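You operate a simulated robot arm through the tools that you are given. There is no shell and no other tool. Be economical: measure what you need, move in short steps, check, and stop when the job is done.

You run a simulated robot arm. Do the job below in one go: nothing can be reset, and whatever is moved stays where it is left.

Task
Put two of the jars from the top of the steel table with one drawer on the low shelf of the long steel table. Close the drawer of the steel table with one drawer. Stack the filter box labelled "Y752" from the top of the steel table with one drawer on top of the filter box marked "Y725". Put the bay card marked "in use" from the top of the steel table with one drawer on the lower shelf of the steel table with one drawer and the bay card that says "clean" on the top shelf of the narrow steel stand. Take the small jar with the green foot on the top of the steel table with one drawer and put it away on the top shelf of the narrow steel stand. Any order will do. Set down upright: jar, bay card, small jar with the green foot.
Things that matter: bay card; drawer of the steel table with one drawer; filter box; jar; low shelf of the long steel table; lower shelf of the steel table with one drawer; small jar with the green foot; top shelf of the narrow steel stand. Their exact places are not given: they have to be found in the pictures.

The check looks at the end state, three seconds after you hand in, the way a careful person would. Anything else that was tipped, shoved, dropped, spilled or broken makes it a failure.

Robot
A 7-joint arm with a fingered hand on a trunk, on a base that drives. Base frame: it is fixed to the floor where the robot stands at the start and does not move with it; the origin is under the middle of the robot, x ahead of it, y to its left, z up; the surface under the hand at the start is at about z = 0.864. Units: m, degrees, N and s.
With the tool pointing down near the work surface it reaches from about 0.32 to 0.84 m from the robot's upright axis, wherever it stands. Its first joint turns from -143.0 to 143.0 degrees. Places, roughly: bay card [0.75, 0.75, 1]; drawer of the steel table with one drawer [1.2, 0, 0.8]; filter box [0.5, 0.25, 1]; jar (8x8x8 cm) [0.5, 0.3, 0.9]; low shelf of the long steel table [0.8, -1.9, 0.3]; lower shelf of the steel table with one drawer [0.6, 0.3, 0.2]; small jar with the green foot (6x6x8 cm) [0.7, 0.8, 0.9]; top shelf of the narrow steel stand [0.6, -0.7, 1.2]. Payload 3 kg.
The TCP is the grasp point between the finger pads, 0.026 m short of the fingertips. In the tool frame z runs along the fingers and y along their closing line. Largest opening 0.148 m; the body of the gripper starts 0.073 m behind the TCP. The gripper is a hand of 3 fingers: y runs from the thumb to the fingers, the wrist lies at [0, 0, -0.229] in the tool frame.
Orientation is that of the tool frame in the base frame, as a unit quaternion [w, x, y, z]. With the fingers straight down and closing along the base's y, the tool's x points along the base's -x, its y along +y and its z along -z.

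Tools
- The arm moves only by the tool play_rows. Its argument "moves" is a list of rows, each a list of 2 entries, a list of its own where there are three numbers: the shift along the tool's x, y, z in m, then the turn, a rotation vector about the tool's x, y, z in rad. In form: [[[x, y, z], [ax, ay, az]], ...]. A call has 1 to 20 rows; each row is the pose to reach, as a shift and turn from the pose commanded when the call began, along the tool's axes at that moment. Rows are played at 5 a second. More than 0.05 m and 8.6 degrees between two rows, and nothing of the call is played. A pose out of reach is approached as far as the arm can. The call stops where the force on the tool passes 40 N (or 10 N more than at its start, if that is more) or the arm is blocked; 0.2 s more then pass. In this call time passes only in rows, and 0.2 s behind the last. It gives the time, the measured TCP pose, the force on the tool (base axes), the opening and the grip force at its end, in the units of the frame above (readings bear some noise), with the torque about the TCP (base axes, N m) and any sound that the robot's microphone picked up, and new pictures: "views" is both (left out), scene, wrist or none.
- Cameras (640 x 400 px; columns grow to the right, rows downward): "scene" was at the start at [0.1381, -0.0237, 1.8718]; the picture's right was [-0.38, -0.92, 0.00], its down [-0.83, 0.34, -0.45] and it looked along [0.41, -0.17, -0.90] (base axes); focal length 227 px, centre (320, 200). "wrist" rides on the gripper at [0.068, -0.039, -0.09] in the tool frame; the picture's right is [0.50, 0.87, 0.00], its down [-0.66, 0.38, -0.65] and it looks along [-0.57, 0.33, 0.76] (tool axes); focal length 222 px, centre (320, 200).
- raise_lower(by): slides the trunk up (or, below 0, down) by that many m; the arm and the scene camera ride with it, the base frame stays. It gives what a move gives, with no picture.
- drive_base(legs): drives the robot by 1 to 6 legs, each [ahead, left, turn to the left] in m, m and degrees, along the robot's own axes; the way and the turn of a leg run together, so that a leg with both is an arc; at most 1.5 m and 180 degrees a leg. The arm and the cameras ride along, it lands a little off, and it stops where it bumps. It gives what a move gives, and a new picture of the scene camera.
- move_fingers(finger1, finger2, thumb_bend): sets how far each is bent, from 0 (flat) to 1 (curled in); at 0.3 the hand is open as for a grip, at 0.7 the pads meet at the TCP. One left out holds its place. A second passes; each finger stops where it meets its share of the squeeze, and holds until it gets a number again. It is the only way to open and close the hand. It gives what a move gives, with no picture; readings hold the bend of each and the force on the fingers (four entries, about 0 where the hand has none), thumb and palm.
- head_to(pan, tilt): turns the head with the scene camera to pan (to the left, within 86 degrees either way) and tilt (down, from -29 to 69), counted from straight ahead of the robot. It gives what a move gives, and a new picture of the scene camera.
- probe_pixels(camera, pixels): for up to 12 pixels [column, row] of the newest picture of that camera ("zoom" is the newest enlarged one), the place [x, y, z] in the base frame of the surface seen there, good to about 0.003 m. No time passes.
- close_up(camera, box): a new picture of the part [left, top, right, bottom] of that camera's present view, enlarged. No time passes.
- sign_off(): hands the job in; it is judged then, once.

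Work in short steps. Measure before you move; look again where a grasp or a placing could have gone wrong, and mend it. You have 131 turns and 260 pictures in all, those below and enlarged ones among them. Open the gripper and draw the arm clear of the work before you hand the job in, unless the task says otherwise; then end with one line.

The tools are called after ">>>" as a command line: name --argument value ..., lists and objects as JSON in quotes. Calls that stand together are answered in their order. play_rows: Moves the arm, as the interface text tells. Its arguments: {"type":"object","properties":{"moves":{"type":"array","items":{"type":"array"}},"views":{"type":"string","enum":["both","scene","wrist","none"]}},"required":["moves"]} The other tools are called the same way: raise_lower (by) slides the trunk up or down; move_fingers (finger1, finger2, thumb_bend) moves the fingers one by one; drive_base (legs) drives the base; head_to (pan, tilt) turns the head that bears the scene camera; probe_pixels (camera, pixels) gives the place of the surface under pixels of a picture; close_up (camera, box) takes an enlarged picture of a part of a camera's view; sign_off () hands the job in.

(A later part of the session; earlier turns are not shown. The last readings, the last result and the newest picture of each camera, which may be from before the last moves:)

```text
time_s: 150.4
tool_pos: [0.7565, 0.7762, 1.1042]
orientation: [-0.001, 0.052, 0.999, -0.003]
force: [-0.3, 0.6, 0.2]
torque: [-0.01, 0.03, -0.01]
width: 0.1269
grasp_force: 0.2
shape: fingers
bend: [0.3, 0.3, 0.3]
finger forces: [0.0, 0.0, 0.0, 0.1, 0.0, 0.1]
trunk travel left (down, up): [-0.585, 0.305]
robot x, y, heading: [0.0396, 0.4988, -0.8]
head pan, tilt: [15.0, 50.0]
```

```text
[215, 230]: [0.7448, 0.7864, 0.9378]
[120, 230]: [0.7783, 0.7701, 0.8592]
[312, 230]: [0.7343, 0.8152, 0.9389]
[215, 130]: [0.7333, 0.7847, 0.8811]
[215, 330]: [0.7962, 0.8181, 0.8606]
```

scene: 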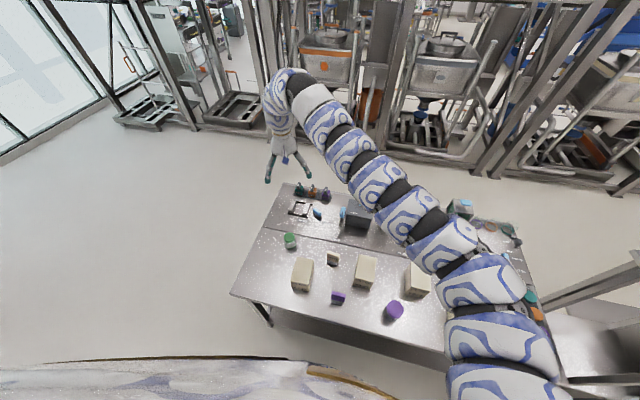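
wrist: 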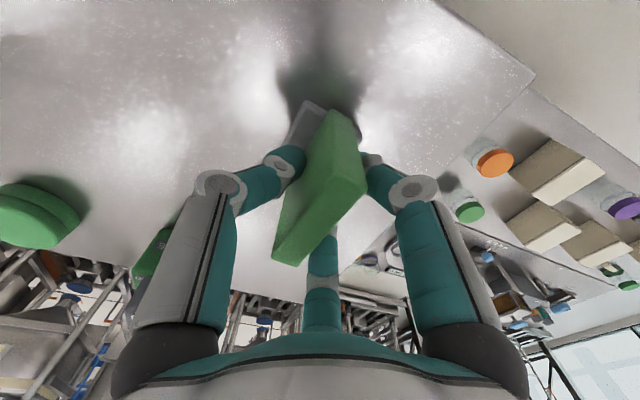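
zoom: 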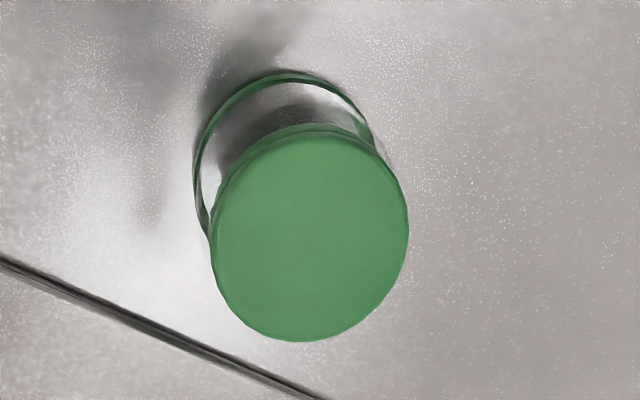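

Jar centre ≈ (0.737, 0.812). I move over it and descend to z=0.905.

>>> play_rows --moves '[[[0.012, 0.017, 0.03], [0, 0, 0]], [[0.0231, 0.0338, 0.06], [0, 0, 0]], [[0.0231, 0.0338, 0.105], [0, 0, 0]], [[0.0231, 0.0338, 0.15], [0, 0, 0]], [[0.0231, 0.0338, 0.18], [0, 0, 0]], [[0.0231, 0.0338, 0.199], [0, 0, 0]]]' --views "wrist"

>>> move_fingers --finger1 0.42 --finger2 0.42 --thumb_bend 0.42

>>> close_up --camera "wrist" --box '[0, 0, 640, 400]'

```text
time_s: 151.8
tool_pos: [0.7401, 0.8102, 0.9045]
orientation: [0.001, 0.051, 0.999, -0.002]
force: [0.4, 0.8, 0.3]
torque: [-0.02, 0.0, -0.02]
width: 0.1268
grasp_force: 0.2
shape: fingers
bend: [0.3, 0.3, 0.3]
finger forces: [0.1, 0.0, 0.1, 0.0, 0.0, 0.0]
trunk travel left (down, up): [-0.585, 0.305]
robot x, y, heading: [0.0372, 0.4997, -1.1]
head pan, tilt: [15.0, 50.0]
```

wrist: 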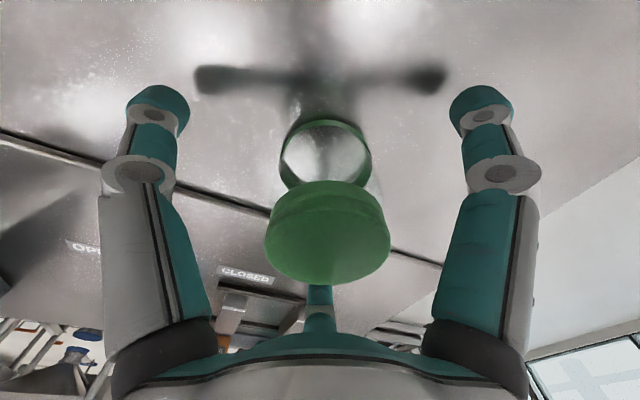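

```text
time_s: 152.8
tool_pos: [0.7398, 0.8113, 0.9053]
orientation: [0.0, 0.051, 0.999, -0.002]
force: [-0.6, -0.3, 0.3]
torque: [-0.01, -0.02, -0.01]
width: 0.0891
grasp_force: 0.1
shape: fingers
bend: [0.42, 0.42, 0.42]
finger forces: [0.0, 0.0, 0.0, 0.0, 0.1, 0.0]
trunk travel left (down, up): [-0.585, 0.305]
robot x, y, heading: [0.0357, 0.4972, -0.8]
head pan, tilt: [15.0, 50.0]
```

```text
1.00 times, centred on (320, 200) of wrist (not enlarged: the box is as wide or as high as the picture)
```

zoom: 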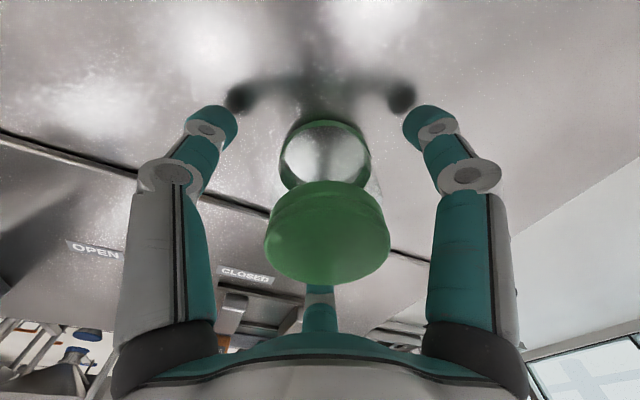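

Well centred; closing on the jar.

>>> move_fingers --finger1 0.7 --finger2 0.7 --thumb_bend 0.7

>>> play_rows --moves '[[[0, 0, -0.03], [0, 0, 0]], [[0, 0, -0.07], [0, 0, 0]], [[0, 0, -0.11], [0, 0, 0]], [[0, 0, -0.15], [0, 0, 0]], [[0, 0, -0.19], [0, 0, 0]]]' --views "wrist"

```text
time_s: 153.8
tool_pos: [0.7378, 0.8103, 0.9053]
orientation: [0.0, 0.051, 0.999, -0.002]
force: [0.6, -0.6, -0.8]
torque: [0.03, 0.0, 0.0]
width: 0.0426
grasp_force: 18.7
shape: fingers
bend: [0.54, 0.53, 0.61]
finger forces: [11.4, 11.7, 0.0, 0.0, 14.0, 0.0]
trunk travel left (down, up): [-0.585, 0.305]
robot x, y, heading: [0.0371, 0.5007, -0.9]
head pan, tilt: [15.0, 50.0]
```

```text
time_s: 155.0
tool_pos: [0.7389, 0.8119, 1.094]
orientation: [0.0, 0.051, 0.999, -0.001]
force: [0.2, 0.5, -1.5]
torque: [-0.03, 0.03, 0.02]
width: 0.0423
grasp_force: 17.8
shape: fingers
bend: [0.54, 0.53, 0.61]
finger forces: [11.1, 11.8, 0.1, 0.1, 14.0, 0.1]
trunk travel left (down, up): [-0.585, 0.305]
robot x, y, heading: [0.0378, 0.4966, -1.0]
head pan, tilt: [15.0, 50.0]
```

wrist: 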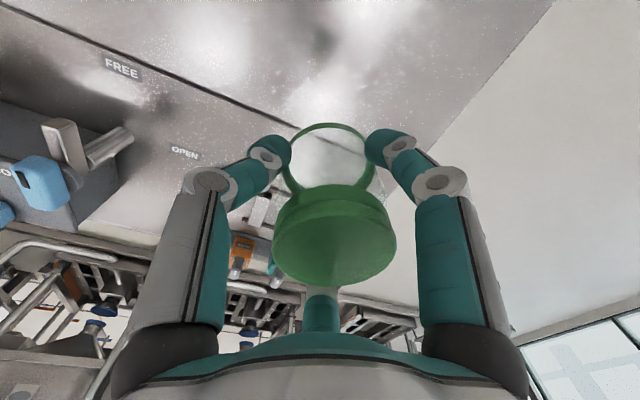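

Jar held. Raise trunk and drive to the stand, aiming the jar at (0.57, −0.83).

>>> raise_lower --by 0.3

>>> drive_base --legs '[[-0.19, 0, 0.9], [0, -0.85, 0], [0, -0.79, 0]]'

>>> close_up --camera "wrist" --box '[0, 0, 640, 400]'

```text
time_s: 158.0
tool_pos: [0.7387, 0.8121, 1.3931]
orientation: [0.0, 0.051, 0.999, -0.002]
force: [0.6, 0.4, -0.8]
torque: [-0.01, 0.02, -0.04]
width: 0.0424
grasp_force: 18.0
shape: fingers
bend: [0.54, 0.53, 0.61]
finger forces: [11.0, 11.8, 0.0, 0.0, 13.9, 0.1]
trunk travel left (down, up): [-0.885, 0.005]
robot x, y, heading: [0.0352, 0.4984, -1.3]
head pan, tilt: [15.0, 50.0]
```

```text
time_s: 167.4
tool_pos: [0.5294, -0.8168, 1.3916]
orientation: [0.0, 0.053, 0.999, -0.001]
force: [-0.9, -0.3, -0.7]
torque: [0.0, -0.01, 0.02]
width: 0.0423
grasp_force: 18.2
shape: fingers
bend: [0.54, 0.53, 0.61]
finger forces: [10.9, 11.9, 0.0, 0.1, 14.0, 0.1]
trunk travel left (down, up): [-0.885, 0.005]
robot x, y, heading: [-0.1719, -1.131, -1.4]
head pan, tilt: [15.0, 50.0]
```

scene: 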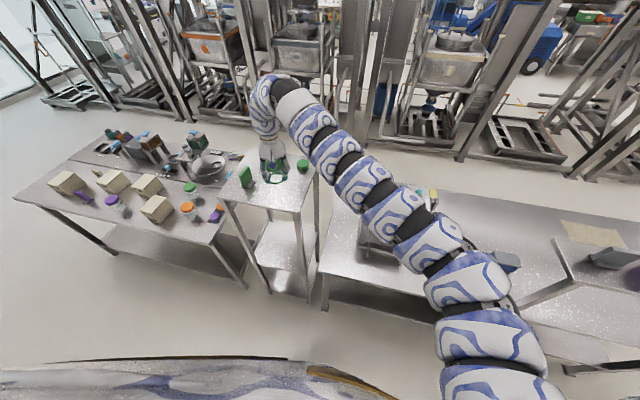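

```text
1.00 times, centred on (320, 200) of wrist (not enlarged: the box is as wide or as high as the picture)
```

zoom: 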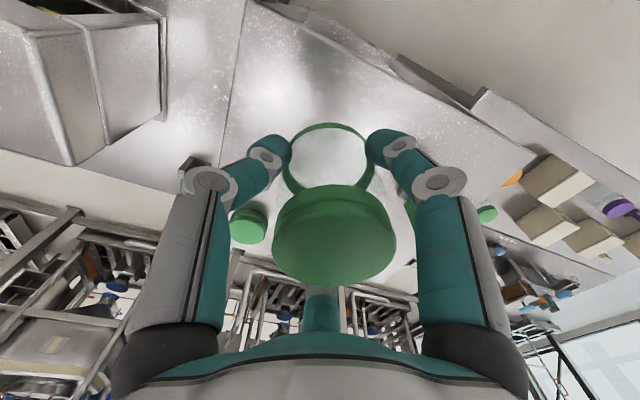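

Shifting +0.04 in x and lowering toward z≈1.288.

>>> play_rows --moves '[[[-0.02, -0.002, 0.02], [0, 0, 0]], [[-0.042, -0.004, 0.045], [0, 0, 0]], [[-0.042, -0.004, 0.085], [0, 0, 0]], [[-0.042, -0.004, 0.1], [0, 0, 0]], [[-0.042, -0.004, 0.104], [0, 0, 0]]]' --views "wrist"

>>> play_rows --moves '[[[0, 0, 0.002], [0, 0, 0]], [[0, 0, 0.004], [0, 0, 0]]]' --views "none"

```text
time_s: 168.6
tool_pos: [0.5718, -0.8244, 1.2881]
orientation: [0.001, 0.054, 0.999, -0.001]
force: [-0.7, 0.1, -1.3]
torque: [-0.04, -0.02, 0.02]
width: 0.042
grasp_force: 19.0
shape: fingers
bend: [0.54, 0.53, 0.61]
finger forces: [10.8, 11.9, 0.0, 0.0, 14.0, 0.0]
trunk travel left (down, up): [-0.885, 0.005]
robot x, y, heading: [-0.1726, -1.1281, -1.5]
head pan, tilt: [15.0, 50.0]
```

wrist: 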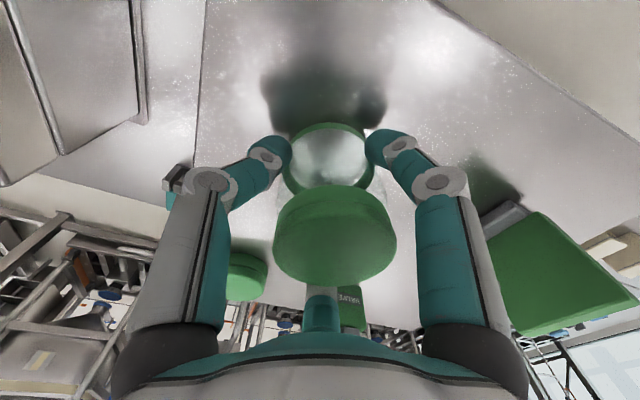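

```text
time_s: 169.2
tool_pos: [0.5711, -0.8241, 1.2845]
orientation: [0.001, 0.053, 0.999, -0.001]
force: [0.2, -1.0, 2.1]
torque: [0.14, -0.04, -0.02]
width: 0.0423
grasp_force: 18.4
shape: fingers
bend: [0.54, 0.53, 0.61]
finger forces: [10.7, 11.8, 0.0, 0.0, 14.2, 0.0]
trunk travel left (down, up): [-0.885, 0.005]
robot x, y, heading: [-0.1739, -1.1234, -1.3]
head pan, tilt: [15.0, 50.0]
```

Light contact. One more mm, release to 0.42, then lift.

>>> play_rows --moves '[[[0, 0, 0.001], [0, 0, 0]]]' --views "none"

>>> move_fingers --finger1 0.4 --finger2 0.4 --thumb_bend 0.4

>>> play_rows --moves '[[[0, 0, -0.03], [0, 0, 0]], [[0, 0, -0.07], [0, 0, 0]], [[0, 0, -0.11], [0, 0, 0]]]' --views "scene"

>>> close_up --camera "scene" --box '[210, 130, 338, 230]'

```text
time_s: 169.6
tool_pos: [0.5714, -0.8222, 1.284]
orientation: [0.001, 0.054, 0.999, -0.001]
force: [1.2, -1.3, 4.7]
torque: [0.09, -0.06, -0.03]
width: 0.042
grasp_force: 18.3
shape: fingers
bend: [0.54, 0.53, 0.61]
finger forces: [10.6, 12.0, 0.0, 0.0, 14.0, 0.0]
trunk travel left (down, up): [-0.885, 0.005]
robot x, y, heading: [-0.1712, -1.1232, -1.2]
head pan, tilt: [15.0, 50.0]
```

```text
time_s: 170.6
tool_pos: [0.5714, -0.8238, 1.2841]
orientation: [0.0, 0.054, 0.999, 0.0]
force: [-0.2, 0.0, -0.6]
torque: [-0.05, 0.03, 0.0]
width: 0.0946
grasp_force: 0.1
shape: fingers
bend: [0.4, 0.4, 0.4]
finger forces: [0.0, 0.1, 0.0, 0.0, 0.0, 0.0]
trunk travel left (down, up): [-0.885, 0.005]
robot x, y, heading: [-0.1741, -1.1279, -1.4]
head pan, tilt: [15.0, 50.0]
```

```text
time_s: 171.4
tool_pos: [0.5675, -0.8212, 1.3913]
orientation: [0.001, 0.055, 0.998, -0.002]
force: [0.5, 0.6, 0.2]
torque: [0.0, -0.01, 0.01]
width: 0.0947
grasp_force: 0.0
shape: fingers
bend: [0.4, 0.4, 0.4]
finger forces: [0.0, 0.0, 0.1, 0.0, 0.1, 0.0]
trunk travel left (down, up): [-0.885, 0.005]
robot x, y, heading: [-0.1733, -1.1287, -1.5]
head pan, tilt: [15.0, 50.0]
```

scene: 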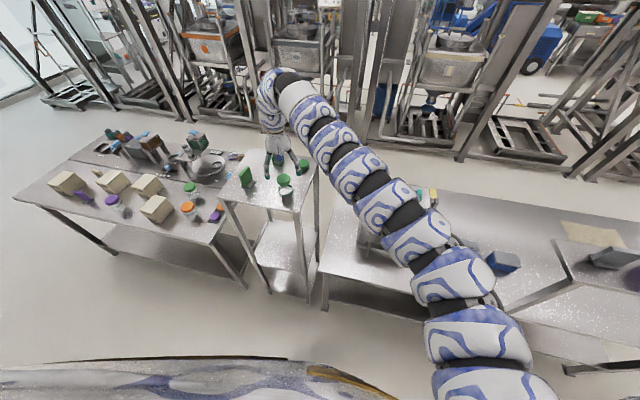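

```text
4.00 times, centred on (274, 180) of scene
```

zoom: 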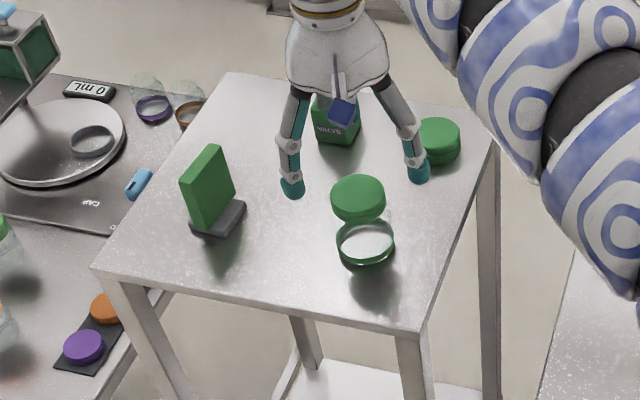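

Both are on the stand. While here I look at the long table's low shelf.

>>> head_to --pan -10 --tilt 55

>>> close_up --camera "scene" --box '[160, 160, 480, 360]'

```text
time_s: 172.3
tool_pos: [0.5685, -0.8218, 1.39]
orientation: [-0.001, 0.053, 0.999, -0.002]
force: [0.0, 0.4, -0.2]
torque: [-0.03, -0.02, 0.01]
width: 0.0945
grasp_force: 0.0
shape: fingers
bend: [0.4, 0.4, 0.4]
finger forces: [0.1, 0.0, 0.0, 0.0, 0.1, 0.1]
trunk travel left (down, up): [-0.885, 0.005]
robot x, y, heading: [-0.1689, -1.1267, -1.0]
head pan, tilt: [-10.0, 55.0]
```

scene: 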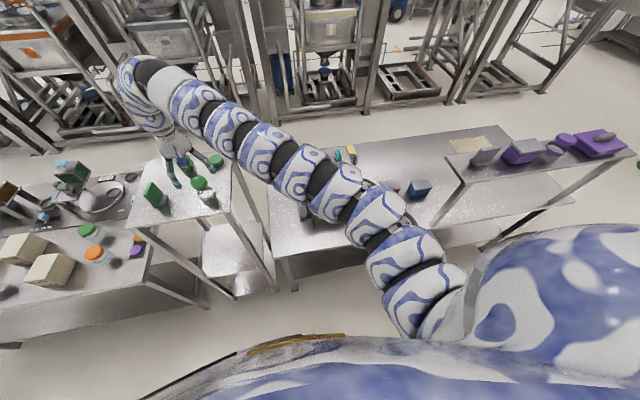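

```text
2.00 times, centred on (320, 260) of scene
```

zoom: 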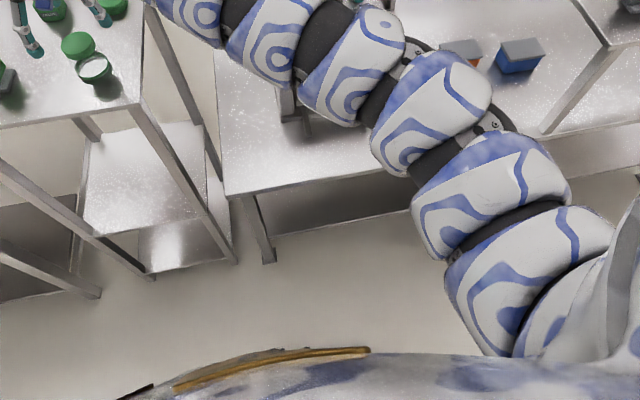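

Probing the low shelf in this enlargement.

>>> probe_pixels --camera "zoom" --pixels '[[320, 215], [320, 232], [290, 220], [380, 210], [600, 150], [580, 170], [320, 190], [240, 192], [262, 260], [400, 168], [620, 165]]'

```text
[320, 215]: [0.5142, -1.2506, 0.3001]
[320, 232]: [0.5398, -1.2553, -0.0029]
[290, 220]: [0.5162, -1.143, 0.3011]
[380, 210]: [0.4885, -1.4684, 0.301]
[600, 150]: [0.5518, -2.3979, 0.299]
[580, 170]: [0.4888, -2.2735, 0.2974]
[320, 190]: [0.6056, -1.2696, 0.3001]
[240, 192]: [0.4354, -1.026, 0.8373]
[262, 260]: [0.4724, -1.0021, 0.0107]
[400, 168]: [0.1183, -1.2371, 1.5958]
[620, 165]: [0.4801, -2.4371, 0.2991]
```

Low shelf z=0.30, front edge x≈0.47. Tool-down placing with the trunk fully lowered should fit under the tabletop. Next: drive to the orange jar and lower the trunk.

>>> drive_base --legs '[[0.0, 0.64, 1.2]]'

>>> raise_lower --by -0.3

>>> head_to --pan 15 --tilt 55

>>> close_up --camera "wrist" --box '[0, 0, 640, 400]'

```text
time_s: 175.8
tool_pos: [0.5594, -0.1654, 1.39]
orientation: [-0.001, 0.035, 0.999, -0.002]
force: [-0.4, 0.5, -0.1]
torque: [-0.01, 0.0, 0.0]
width: 0.0946
grasp_force: 0.1
shape: fingers
bend: [0.4, 0.4, 0.4]
finger forces: [0.1, 0.0, 0.0, 0.0, 0.1, 0.1]
trunk travel left (down, up): [-0.885, 0.005]
robot x, y, heading: [-0.1725, -0.4953, 0.7]
head pan, tilt: [-10.0, 55.0]
```

scene: 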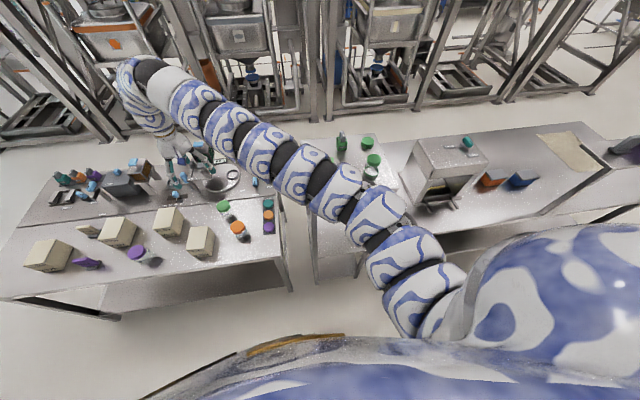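

```text
time_s: 178.8
tool_pos: [0.5589, -0.1661, 1.0908]
orientation: [0.0, 0.035, 0.999, -0.002]
force: [0.0, 0.5, 0.1]
torque: [-0.01, 0.01, -0.05]
width: 0.0945
grasp_force: 0.1
shape: fingers
bend: [0.4, 0.4, 0.4]
finger forces: [0.0, 0.0, 0.0, 0.0, 0.0, 0.0]
trunk travel left (down, up): [-0.585, 0.305]
robot x, y, heading: [-0.1689, -0.4997, 1.1]
head pan, tilt: [-10.0, 55.0]
```

```text
time_s: 179.7
tool_pos: [0.5593, -0.1649, 1.0906]
orientation: [0.0, 0.035, 0.999, -0.001]
force: [-0.4, 0.2, -0.3]
torque: [0.01, -0.02, -0.02]
width: 0.0948
grasp_force: 0.0
shape: fingers
bend: [0.4, 0.4, 0.4]
finger forces: [0.0, 0.0, 0.0, 0.0, 0.0, 0.0]
trunk travel left (down, up): [-0.585, 0.305]
robot x, y, heading: [-0.168, -0.4973, 0.8]
head pan, tilt: [15.0, 55.0]
```

scene: 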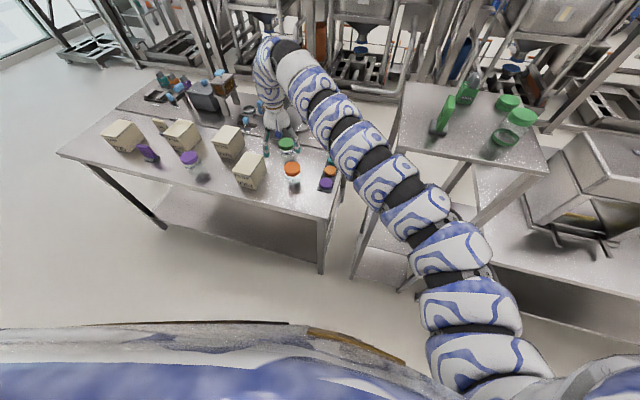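

```text
1.00 times, centred on (320, 200) of wrist (not enlarged: the box is as wide or as high as the picture)
```

zoom: 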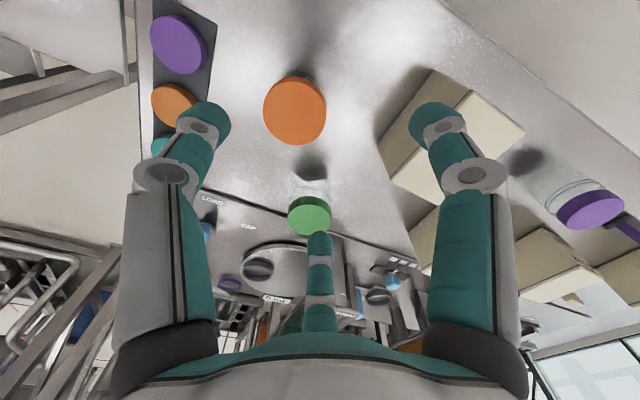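

Measuring the orange jar's cap, and the Y752 box while at it.

>>> close_up --camera "scene" --box '[220, 120, 348, 200]'

>>> probe_pixels --camera "wrist" --pixels '[[295, 108], [270, 108], [320, 108], [295, 85], [295, 138]]'

```text
5.00 times, centred on (284, 160) of scene
```

zoom: 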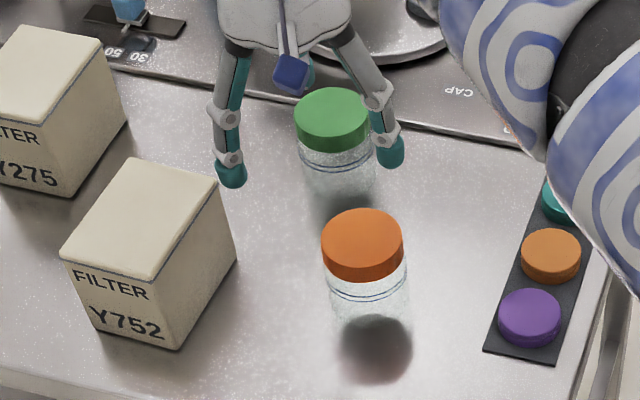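

```text
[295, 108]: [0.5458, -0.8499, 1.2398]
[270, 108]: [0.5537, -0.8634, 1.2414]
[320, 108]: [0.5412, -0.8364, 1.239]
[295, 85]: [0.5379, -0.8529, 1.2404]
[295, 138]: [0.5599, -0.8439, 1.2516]
```

>>> probe_pixels --camera "zoom" --pixels '[[328, 238], [398, 238], [362, 213], [362, 260], [362, 235], [488, 350], [530, 190], [135, 160], [213, 181], [152, 274], [66, 250], [178, 346]]'

```text
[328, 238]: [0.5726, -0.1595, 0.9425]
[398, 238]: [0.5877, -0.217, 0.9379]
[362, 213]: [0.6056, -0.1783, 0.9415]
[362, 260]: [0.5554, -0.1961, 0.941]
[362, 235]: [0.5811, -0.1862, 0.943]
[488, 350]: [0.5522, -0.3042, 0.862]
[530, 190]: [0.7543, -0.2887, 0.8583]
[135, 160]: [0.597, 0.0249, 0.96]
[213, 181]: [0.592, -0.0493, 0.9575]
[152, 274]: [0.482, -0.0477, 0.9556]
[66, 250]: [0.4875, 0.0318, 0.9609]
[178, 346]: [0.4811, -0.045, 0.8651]
```

Orange jar centre (0.580, −0.187); Y752 spans x 0.482–0.595, y −0.048–0.03. I open to 0.3 and descend over the orange jar.

>>> move_fingers --finger1 0.3 --finger2 0.3 --thumb_bend 0.3

>>> play_rows --moves '[[[-0.012, -0.01, 0.03], [0, 0, 0]], [[-0.0227, -0.0206, 0.06], [0, 0, 0]], [[-0.0227, -0.0206, 0.1], [0, 0, 0]], [[-0.0227, -0.0206, 0.14], [0, 0, 0]], [[-0.0227, -0.0206, 0.17], [0, 0, 0]], [[-0.0227, -0.0206, 0.186], [0, 0, 0]]]' --views "wrist"

>>> close_up --camera "scene" --box '[240, 120, 352, 200]'

```text
time_s: 180.7
tool_pos: [0.5593, -0.1661, 1.0894]
orientation: [-0.001, 0.035, 0.999, -0.002]
force: [0.7, -0.1, 0.3]
torque: [-0.01, 0.01, 0.02]
width: 0.1261
grasp_force: 0.0
shape: fingers
bend: [0.3, 0.3, 0.3]
finger forces: [0.0, 0.0, 0.0, 0.0, 0.0, 0.0]
trunk travel left (down, up): [-0.585, 0.305]
robot x, y, heading: [-0.1697, -0.4958, 0.9]
head pan, tilt: [15.0, 55.0]
```

```text
time_s: 182.1
tool_pos: [0.5821, -0.1882, 0.9053]
orientation: [0.001, 0.035, 0.999, -0.003]
force: [-1.3, 0.7, 0.1]
torque: [0.02, 0.0, 0.0]
width: 0.1267
grasp_force: 0.0
shape: fingers
bend: [0.3, 0.3, 0.3]
finger forces: [0.0, 0.0, 0.1, 0.0, 0.1, 0.1]
trunk travel left (down, up): [-0.585, 0.305]
robot x, y, heading: [-0.1662, -0.5012, 0.8]
head pan, tilt: [15.0, 55.0]
```

wrist: 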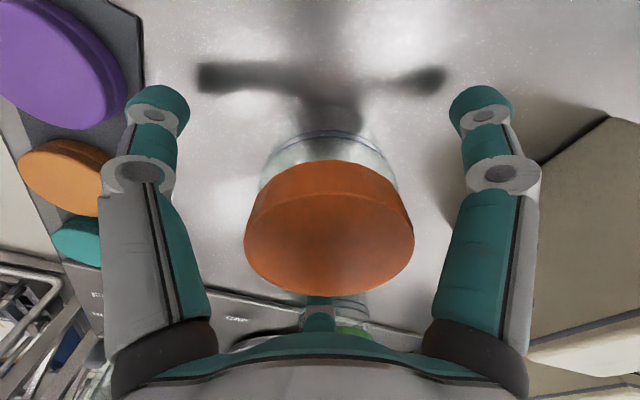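

```text
5.00 times, centred on (296, 160) of scene
```

zoom: 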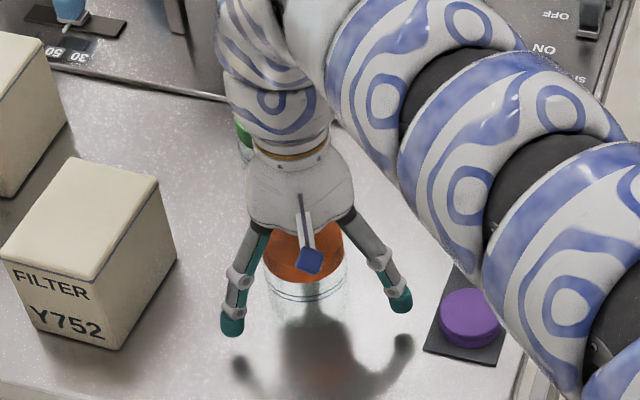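

Centred. Closing and lifting.

>>> move_fingers --finger1 0.7 --finger2 0.7 --thumb_bend 0.7

>>> play_rows --moves '[[[0, 0, -0.03], [0, 0, 0]], [[0, 0, -0.07], [0, 0, 0]], [[0, 0, -0.11], [0, 0, 0]], [[0, 0, -0.15], [0, 0, 0]]]' --views "wrist"

```text
time_s: 183.1
tool_pos: [0.5817, -0.1887, 0.9059]
orientation: [-0.001, 0.035, 0.999, -0.002]
force: [0.6, -0.2, -0.1]
torque: [0.04, 0.0, -0.05]
width: 0.0548
grasp_force: 20.1
shape: fingers
bend: [0.5, 0.51, 0.58]
finger forces: [11.5, 12.1, 0.0, 0.0, 17.7, 0.0]
trunk travel left (down, up): [-0.585, 0.305]
robot x, y, heading: [-0.1684, -0.4992, 0.7]
head pan, tilt: [15.0, 55.0]
```

```text
time_s: 184.1
tool_pos: [0.5792, -0.1876, 1.0529]
orientation: [0.0, 0.035, 0.999, -0.001]
force: [0.6, -0.2, -1.5]
torque: [-0.03, -0.03, 0.0]
width: 0.0547
grasp_force: 20.3
shape: fingers
bend: [0.5, 0.51, 0.59]
finger forces: [11.6, 11.9, 0.0, 0.0, 17.1, 0.0]
trunk travel left (down, up): [-0.585, 0.305]
robot x, y, heading: [-0.169, -0.497, 0.8]
head pan, tilt: [15.0, 55.0]
```

wrist: 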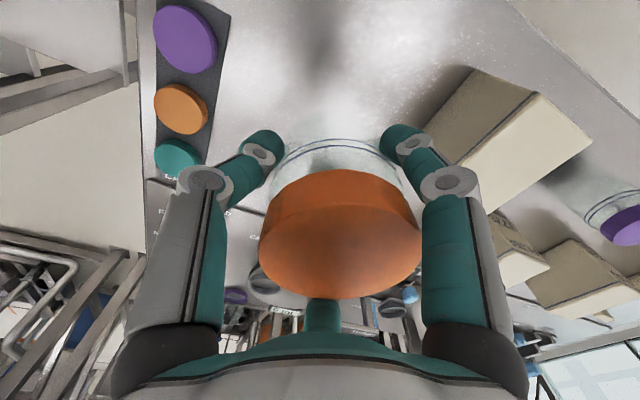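

Jar held. Before backing off I check how far the wall behind is, via the head.

>>> head_to --pan -86 --tilt 20

>>> probe_pixels --camera "scene" --pixels '[[450, 200], [480, 100], [520, 200], [400, 100], [430, 190], [560, 150], [440, 215]]'

```text
time_s: 185.9
tool_pos: [0.5799, -0.1877, 1.0536]
orientation: [0.0, 0.035, 0.999, -0.002]
force: [-0.1, -0.3, -2.9]
torque: [0.02, 0.02, -0.04]
width: 0.0549
grasp_force: 20.6
shape: fingers
bend: [0.5, 0.51, 0.59]
finger forces: [11.5, 12.0, 0.0, 0.1, 17.1, 0.1]
trunk travel left (down, up): [-0.585, 0.305]
robot x, y, heading: [-0.1687, -0.498, 0.7]
head pan, tilt: [-85.9, 20.0]
```

scene: 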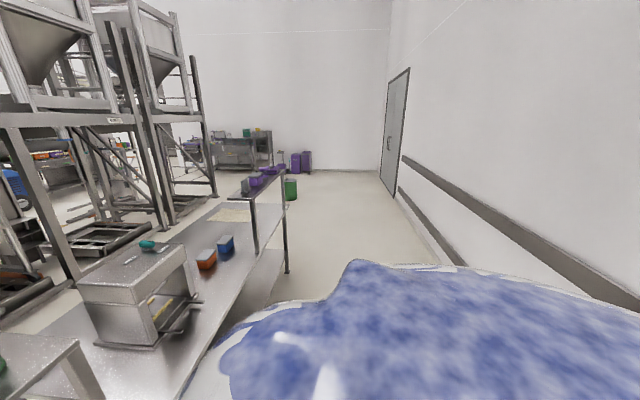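

```text
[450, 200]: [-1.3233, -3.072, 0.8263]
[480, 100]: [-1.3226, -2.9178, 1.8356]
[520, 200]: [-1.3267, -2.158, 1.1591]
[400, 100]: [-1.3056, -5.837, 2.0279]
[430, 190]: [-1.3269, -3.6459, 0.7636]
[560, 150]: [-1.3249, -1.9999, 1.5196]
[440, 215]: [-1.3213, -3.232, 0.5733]
```

Wall at x≈−1.32, plenty of room. I back up, drive to the long table, and lower the trunk and hand in front of it.

>>> drive_base --legs '[[-0.43, 0, -0.8], [0, -1.36, 0]]'

>>> raise_lower --by -0.4

>>> raise_lower --by -0.18

>>> head_to --pan 25 --tilt 35

```text
time_s: 194.7
tool_pos: [0.1275, -1.5459, 1.052]
orientation: [0.0, 0.07, 0.998, -0.001]
force: [-0.6, 0.1, -3.7]
torque: [-0.02, -0.01, -0.01]
width: 0.0547
grasp_force: 20.1
shape: fingers
bend: [0.5, 0.51, 0.59]
finger forces: [11.6, 12.2, 0.0, 0.0, 17.0, 0.1]
trunk travel left (down, up): [-0.585, 0.305]
robot x, y, heading: [-0.6428, -1.8035, -2.9]
head pan, tilt: [-85.9, 20.0]
```

scene: 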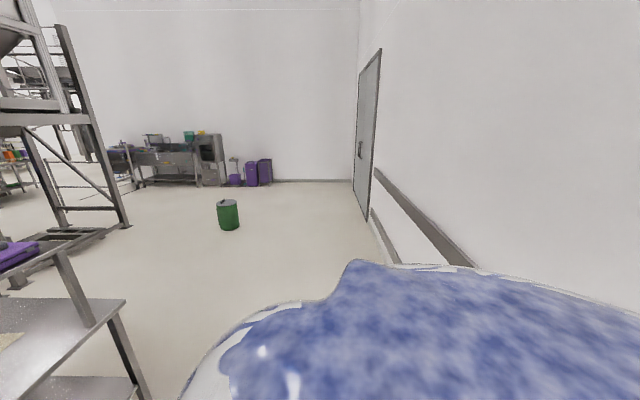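

```text
time_s: 198.5
tool_pos: [0.1275, -1.5462, 0.6526]
orientation: [-0.001, 0.07, 0.998, -0.002]
force: [-0.2, 0.3, -2.3]
torque: [0.01, -0.01, -0.02]
width: 0.0547
grasp_force: 20.6
shape: fingers
bend: [0.5, 0.51, 0.59]
finger forces: [11.7, 12.1, 0.1, 0.0, 16.9, 0.0]
trunk travel left (down, up): [-0.185, 0.705]
robot x, y, heading: [-0.6403, -1.8039, -2.9]
head pan, tilt: [-85.9, 20.0]
```

```text
time_s: 200.5
tool_pos: [0.1274, -1.5459, 0.4738]
orientation: [0.001, 0.07, 0.998, -0.001]
force: [-0.3, 0.4, -2.6]
torque: [-0.01, 0.03, 0.02]
width: 0.0544
grasp_force: 20.1
shape: fingers
bend: [0.5, 0.51, 0.59]
finger forces: [11.6, 12.2, 0.1, 0.1, 17.0, 0.0]
trunk travel left (down, up): [-0.005, 0.885]
robot x, y, heading: [-0.6432, -1.8069, -3.4]
head pan, tilt: [-85.9, 20.0]
```

```text
time_s: 202.4
tool_pos: [0.1277, -1.5453, 0.4716]
orientation: [0.0, 0.07, 0.998, -0.002]
force: [0.2, -1.0, -2.9]
torque: [-0.05, 0.0, -0.02]
width: 0.0545
grasp_force: 20.1
shape: fingers
bend: [0.5, 0.51, 0.59]
finger forces: [11.5, 12.1, 0.1, 0.0, 17.0, 0.0]
trunk travel left (down, up): [-0.005, 0.885]
robot x, y, heading: [-0.6455, -1.8035, -3.3]
head pan, tilt: [25.0, 35.0]
```

scene: 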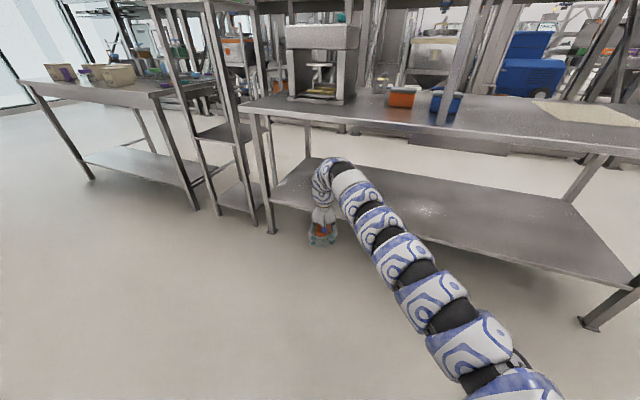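

The shelf is empty and visible. I lower the hand 0.10 m and probe arm heights against the tabletop underside.

>>> play_rows --moves '[[[0, 0, 0.03], [0, 0, 0]], [[0, 0, 0.07], [0, 0, 0]], [[0, 0, 0.1], [0, 0, 0]]]' --views "scene"

>>> probe_pixels --camera "scene" --pixels '[[335, 165], [345, 175], [360, 190], [380, 215], [400, 245], [425, 280], [400, 130], [300, 125], [320, 190], [420, 200], [440, 240], [560, 260]]'

```text
time_s: 203.2
tool_pos: [0.1263, -1.5457, 0.373]
orientation: [-0.001, 0.07, 0.998, -0.002]
force: [0.5, 0.3, -2.2]
torque: [0.0, 0.01, 0.01]
width: 0.0541
grasp_force: 20.0
shape: fingers
bend: [0.5, 0.51, 0.59]
finger forces: [11.4, 12.2, 0.0, 0.0, 16.6, 0.0]
trunk travel left (down, up): [-0.005, 0.885]
robot x, y, heading: [-0.6438, -1.8022, -3.1]
head pan, tilt: [25.0, 35.0]
```

scene: 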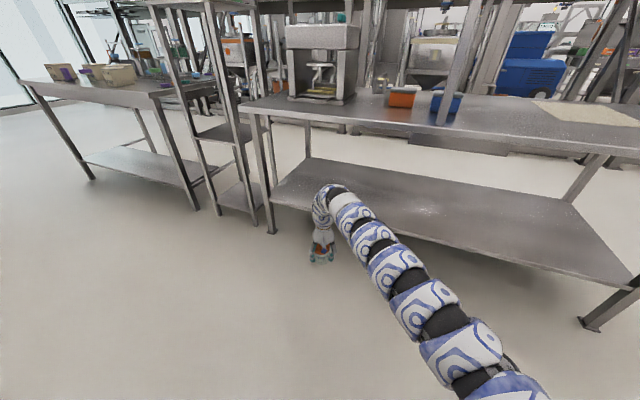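

```text
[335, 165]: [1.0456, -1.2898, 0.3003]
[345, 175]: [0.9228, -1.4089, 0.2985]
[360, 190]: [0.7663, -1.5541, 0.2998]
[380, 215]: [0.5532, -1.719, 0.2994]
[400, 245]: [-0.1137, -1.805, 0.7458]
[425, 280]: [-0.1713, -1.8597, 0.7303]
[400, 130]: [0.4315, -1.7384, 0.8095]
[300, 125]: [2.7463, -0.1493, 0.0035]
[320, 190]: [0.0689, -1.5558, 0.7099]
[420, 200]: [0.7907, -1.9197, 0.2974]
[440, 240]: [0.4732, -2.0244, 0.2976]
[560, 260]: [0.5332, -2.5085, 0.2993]
```

Arm tops ≤0.75, under the tabletop (~0.80). Driving forward 0.42 m over the shelf.

>>> drive_base --legs '[[0.42, 0, 3]]'

>>> close_up --camera "wrist" --box '[0, 0, 640, 400]'

```text
time_s: 205.8
tool_pos: [0.5291, -1.5212, 0.374]
orientation: [0.0, 0.045, 0.999, -0.002]
force: [0.0, 0.2, -2.3]
torque: [-0.04, -0.01, -0.02]
width: 0.0542
grasp_force: 19.8
shape: fingers
bend: [0.5, 0.51, 0.59]
finger forces: [11.4, 12.2, 0.1, 0.0, 16.6, 0.2]
trunk travel left (down, up): [-0.005, 0.885]
robot x, y, heading: [-0.2281, -1.8142, -0.3]
head pan, tilt: [25.0, 35.0]
```

scene: 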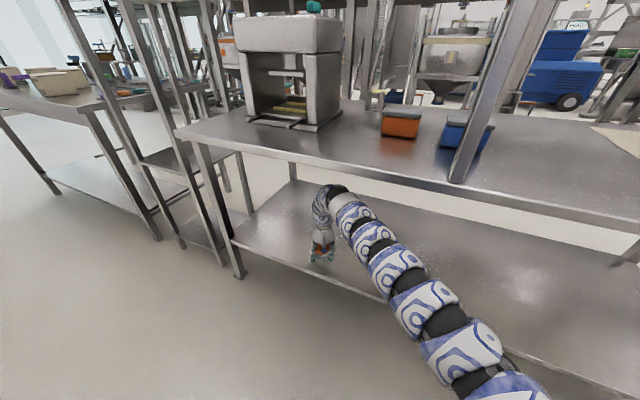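

```text
1.00 times, centred on (320, 200) of wrist (not enlarged: the box is as wide or as high as the picture)
```

zoom: 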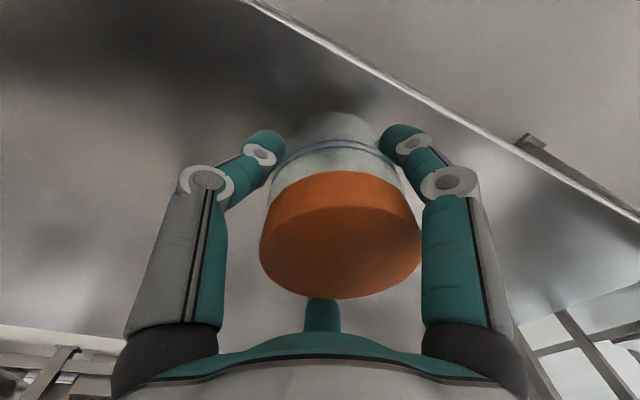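

A little more forward (0.03), then lower to contact.

>>> drive_base --legs '[[0.03, 0, 0.2]]'

>>> play_rows --moves '[[[0, 0, 0.015], [0, 0, 0]], [[0, 0, 0.024], [0, 0, 0]], [[0, 0, 0.027], [0, 0, 0]], [[0, 0, 0.029], [0, 0, 0]]]' --views "none"

```text
time_s: 206.6
tool_pos: [0.5582, -1.5183, 0.3736]
orientation: [0.0, 0.044, 0.999, -0.001]
force: [-0.4, -0.1, -3.5]
torque: [-0.02, 0.0, -0.02]
width: 0.0543
grasp_force: 20.2
shape: fingers
bend: [0.5, 0.51, 0.59]
finger forces: [11.4, 12.2, 0.0, 0.0, 16.7, 0.1]
trunk travel left (down, up): [-0.005, 0.885]
robot x, y, heading: [-0.2011, -1.8155, 0.1]
head pan, tilt: [25.0, 35.0]
```

scene: 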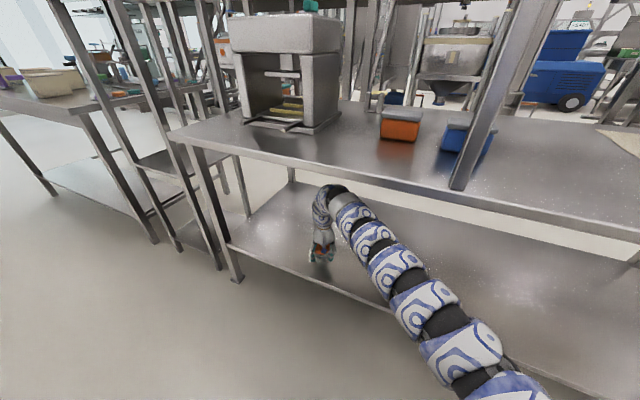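

```text
time_s: 207.6
tool_pos: [0.5581, -1.5185, 0.3452]
orientation: [0.001, 0.043, 0.999, -0.001]
force: [-1.0, -0.2, 1.2]
torque: [0.11, 0.0, -0.01]
width: 0.0542
grasp_force: 19.8
shape: fingers
bend: [0.5, 0.51, 0.59]
finger forces: [11.6, 11.8, 0.0, 0.1, 16.7, 0.0]
trunk travel left (down, up): [-0.005, 0.885]
robot x, y, heading: [-0.1965, -1.8113, -0.1]
head pan, tilt: [25.0, 35.0]
```

Contact made. Release, lift 0.075 m and back out.

>>> play_rows --moves '[[[0, 0, 0.001], [0, 0, 0]]]' --views "none"

>>> move_fingers --finger1 0.35 --finger2 0.35 --thumb_bend 0.35

>>> play_rows --moves '[[[0, 0, -0.03], [0, 0, 0]], [[0, 0, -0.06], [0, 0, 0]], [[0, 0, -0.078], [0, 0, 0]]]' --views "wrist"

```text
time_s: 208.0
tool_pos: [0.5596, -1.5193, 0.3452]
orientation: [0.001, 0.043, 0.999, -0.001]
force: [-1.0, -0.6, 9.2]
torque: [0.18, -0.01, 0.01]
width: 0.0541
grasp_force: 20.0
shape: fingers
bend: [0.5, 0.51, 0.59]
finger forces: [11.7, 11.7, 0.0, 0.0, 17.2, 0.1]
trunk travel left (down, up): [-0.005, 0.885]
robot x, y, heading: [-0.197, -1.8117, -0.0]
head pan, tilt: [25.0, 35.0]
```

```text
time_s: 209.0
tool_pos: [0.5585, -1.517, 0.3437]
orientation: [0.0, 0.043, 0.999, -0.002]
force: [0.0, -0.6, 0.5]
torque: [-0.01, 0.01, 0.01]
width: 0.1109
grasp_force: 0.1
shape: fingers
bend: [0.35, 0.35, 0.35]
finger forces: [0.0, 0.0, 0.1, 0.1, 0.0, 0.1]
trunk travel left (down, up): [-0.005, 0.885]
robot x, y, heading: [-0.1979, -1.817, 0.0]
head pan, tilt: [25.0, 35.0]
```

```text
time_s: 209.8
tool_pos: [0.5564, -1.5178, 0.4218]
orientation: [0.0, 0.042, 0.999, -0.002]
force: [-1.1, 0.1, -0.5]
torque: [-0.03, 0.01, -0.02]
width: 0.1107
grasp_force: 0.0
shape: fingers
bend: [0.35, 0.35, 0.35]
finger forces: [0.0, 0.1, 0.0, 0.0, 0.1, 0.0]
trunk travel left (down, up): [-0.005, 0.885]
robot x, y, heading: [-0.1945, -1.8119, -0.2]
head pan, tilt: [25.0, 35.0]
```

wrist: 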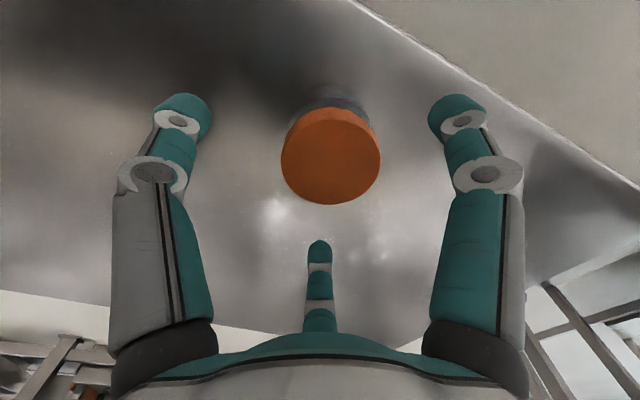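

Orange jar stands on the low shelf. I lift slightly more, back out, raise the trunk, and head for the purple jar.

>>> play_rows --moves '[[[0, 0, -0.013], [0, 0, 0]]]' --views "none"

>>> drive_base --legs '[[-0.45, 0, 0]]'

>>> raise_lower --by 0.4

>>> raise_lower --by 0.3

>>> drive_base --legs '[[0, 1.45, 0], [0.4, 0.33, 0]]'

>>> head_to --pan 15 --tilt 52

```text
time_s: 210.2
tool_pos: [0.5578, -1.5173, 0.4347]
orientation: [0.001, 0.044, 0.999, -0.002]
force: [-0.8, -0.1, -1.1]
torque: [-0.02, 0.0, 0.02]
width: 0.1107
grasp_force: 0.0
shape: fingers
bend: [0.35, 0.35, 0.35]
finger forces: [0.1, 0.0, 0.0, 0.0, 0.0, 0.1]
trunk travel left (down, up): [-0.005, 0.885]
robot x, y, heading: [-0.1937, -1.8158, -0.1]
head pan, tilt: [25.0, 35.0]
```

```text
time_s: 212.9
tool_pos: [0.1115, -1.5229, 0.4343]
orientation: [0.0, 0.05, 0.999, -0.002]
force: [0.3, -0.1, 0.0]
torque: [-0.02, 0.0, 0.02]
width: 0.1109
grasp_force: 0.0
shape: fingers
bend: [0.35, 0.35, 0.35]
finger forces: [0.1, 0.0, 0.0, 0.1, 0.1, 0.0]
trunk travel left (down, up): [-0.005, 0.885]
robot x, y, heading: [-0.6489, -1.8104, -0.8]
head pan, tilt: [25.0, 35.0]
```

scene: 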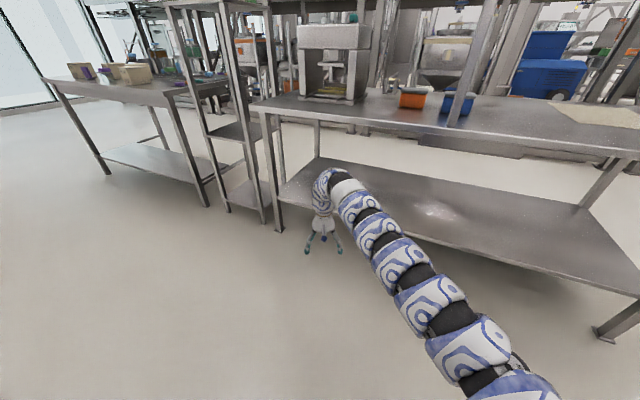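

```text
time_s: 216.7
tool_pos: [0.1109, -1.5234, 0.8345]
orientation: [0.001, 0.049, 0.999, -0.001]
force: [0.0, -0.4, -0.5]
torque: [0.0, -0.01, -0.01]
width: 0.1108
grasp_force: 0.1
shape: fingers
bend: [0.35, 0.35, 0.35]
finger forces: [0.0, 0.0, 0.0, 0.0, 0.1, 0.0]
trunk travel left (down, up): [-0.405, 0.485]
robot x, y, heading: [-0.6452, -1.8147, -0.7]
head pan, tilt: [25.0, 35.0]
```

```text
time_s: 219.7
tool_pos: [0.1122, -1.5221, 1.1342]
orientation: [0.002, 0.049, 0.999, 0.0]
force: [-0.5, 0.1, 0.1]
torque: [-0.01, -0.02, 0.01]
width: 0.1108
grasp_force: 0.1
shape: fingers
bend: [0.35, 0.35, 0.35]
finger forces: [0.0, 0.1, 0.0, 0.0, 0.0, 0.1]
trunk travel left (down, up): [-0.705, 0.185]
robot x, y, heading: [-0.6451, -1.8094, -0.8]
head pan, tilt: [25.0, 35.0]
```

```text
time_s: 229.5
tool_pos: [0.5233, 0.2452, 1.1348]
orientation: [0.0, 0.042, 0.999, -0.002]
force: [1.1, -0.1, 0.5]
torque: [-0.02, 0.03, 0.02]
width: 0.1109
grasp_force: 0.1
shape: fingers
bend: [0.35, 0.35, 0.35]
finger forces: [0.1, 0.1, 0.0, 0.1, 0.0, 0.0]
trunk travel left (down, up): [-0.705, 0.185]
robot x, y, heading: [-0.2292, -0.0535, -0.0]
head pan, tilt: [25.0, 35.0]
```

scene: 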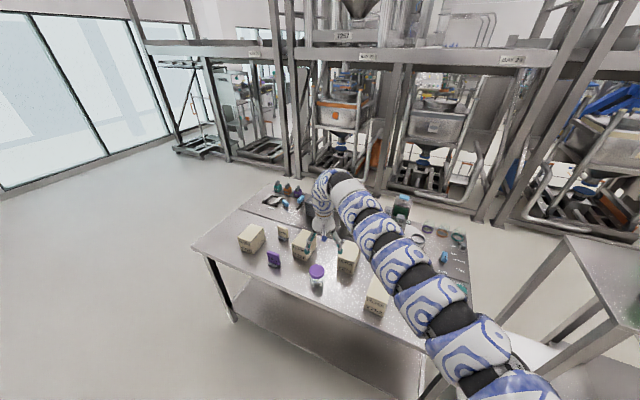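

```text
time_s: 230.3
tool_pos: [0.5222, 0.2451, 1.1349]
orientation: [0.001, 0.043, 0.999, -0.002]
force: [0.3, 0.7, 0.4]
torque: [0.01, 0.02, 0.04]
width: 0.1107
grasp_force: 0.0
shape: fingers
bend: [0.35, 0.35, 0.35]
finger forces: [0.0, 0.1, 0.0, 0.0, 0.0, 0.1]
trunk travel left (down, up): [-0.705, 0.185]
robot x, y, heading: [-0.232, -0.0507, -0.2]
head pan, tilt: [15.0, 52.0]
```

scene: 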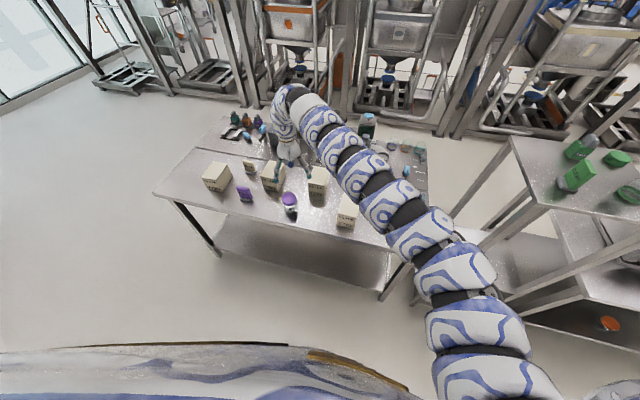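

The orange jar is visible on the long table's shelf at (610,322). Measuring the purple jar at (289,200).

>>> close_up --camera "scene" --box '[230, 150, 358, 230]'

```text
5.00 times, centred on (294, 190) of scene
```

zoom: 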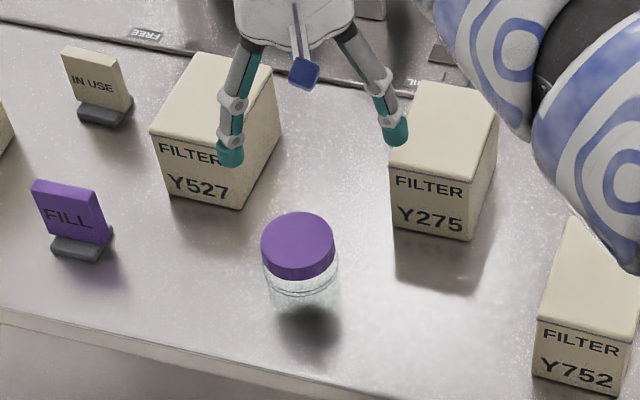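

>>> probe_pixels --camera "zoom" --pixels '[[265, 240], [331, 240], [298, 216], [298, 262], [298, 238], [392, 150], [470, 185], [240, 160], [500, 115], [390, 225]]'

```text
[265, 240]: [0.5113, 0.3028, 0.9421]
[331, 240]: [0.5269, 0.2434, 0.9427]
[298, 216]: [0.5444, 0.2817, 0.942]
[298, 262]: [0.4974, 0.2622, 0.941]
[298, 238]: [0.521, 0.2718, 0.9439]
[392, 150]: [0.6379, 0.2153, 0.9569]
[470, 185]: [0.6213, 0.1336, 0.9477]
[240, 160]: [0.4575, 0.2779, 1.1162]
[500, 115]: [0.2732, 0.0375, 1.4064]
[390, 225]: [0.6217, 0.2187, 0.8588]
```

Purple jar centre (0.520, 0.2725). Opening and descending.

>>> move_fingers --finger1 0.3 --finger2 0.3 --thumb_bend 0.3

>>> play_rows --moves '[[[0.0023, 0.0135, 0.03], [0, 0, 0]], [[0.0046, 0.027, 0.065], [0, 0, 0]], [[0.0046, 0.027, 0.11], [0, 0, 0]], [[0.0046, 0.027, 0.155], [0, 0, 0]], [[0.0046, 0.027, 0.2], [0, 0, 0]], [[0.0046, 0.027, 0.23], [0, 0, 0]]]' --views "wrist"

```text
time_s: 231.3
tool_pos: [0.5226, 0.2452, 1.1334]
orientation: [0.001, 0.043, 0.999, -0.001]
force: [0.3, 0.2, 0.4]
torque: [-0.03, -0.03, -0.02]
width: 0.1265
grasp_force: 0.1
shape: fingers
bend: [0.3, 0.3, 0.3]
finger forces: [0.0, 0.0, 0.0, 0.0, 0.1, 0.1]
trunk travel left (down, up): [-0.705, 0.185]
robot x, y, heading: [-0.2304, -0.0517, 0.1]
head pan, tilt: [15.0, 52.0]
```

```text
time_s: 232.7
tool_pos: [0.5119, 0.2648, 0.9259]
orientation: [0.0, 0.043, 0.999, -0.002]
force: [0.0, 0.1, 0.9]
torque: [0.01, -0.01, 0.0]
width: 0.1267
grasp_force: 0.1
shape: fingers
bend: [0.3, 0.3, 0.3]
finger forces: [0.0, 0.1, 0.0, 0.0, 0.1, 0.0]
out of reach, approached as far as the arm can: row 5, 6
trunk travel left (down, up): [-0.705, 0.185]
robot x, y, heading: [-0.2326, -0.0516, 0.0]
head pan, tilt: [15.0, 52.0]
```

wrist: 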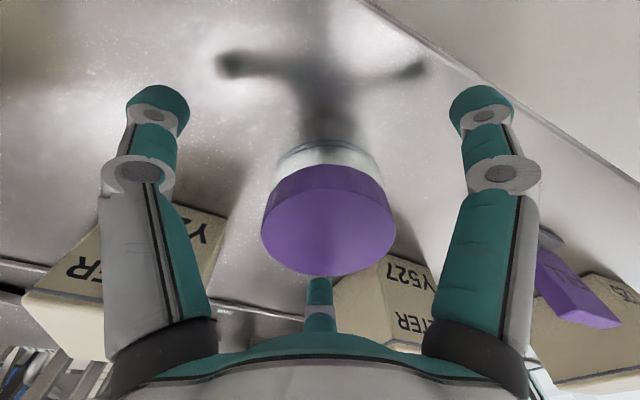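

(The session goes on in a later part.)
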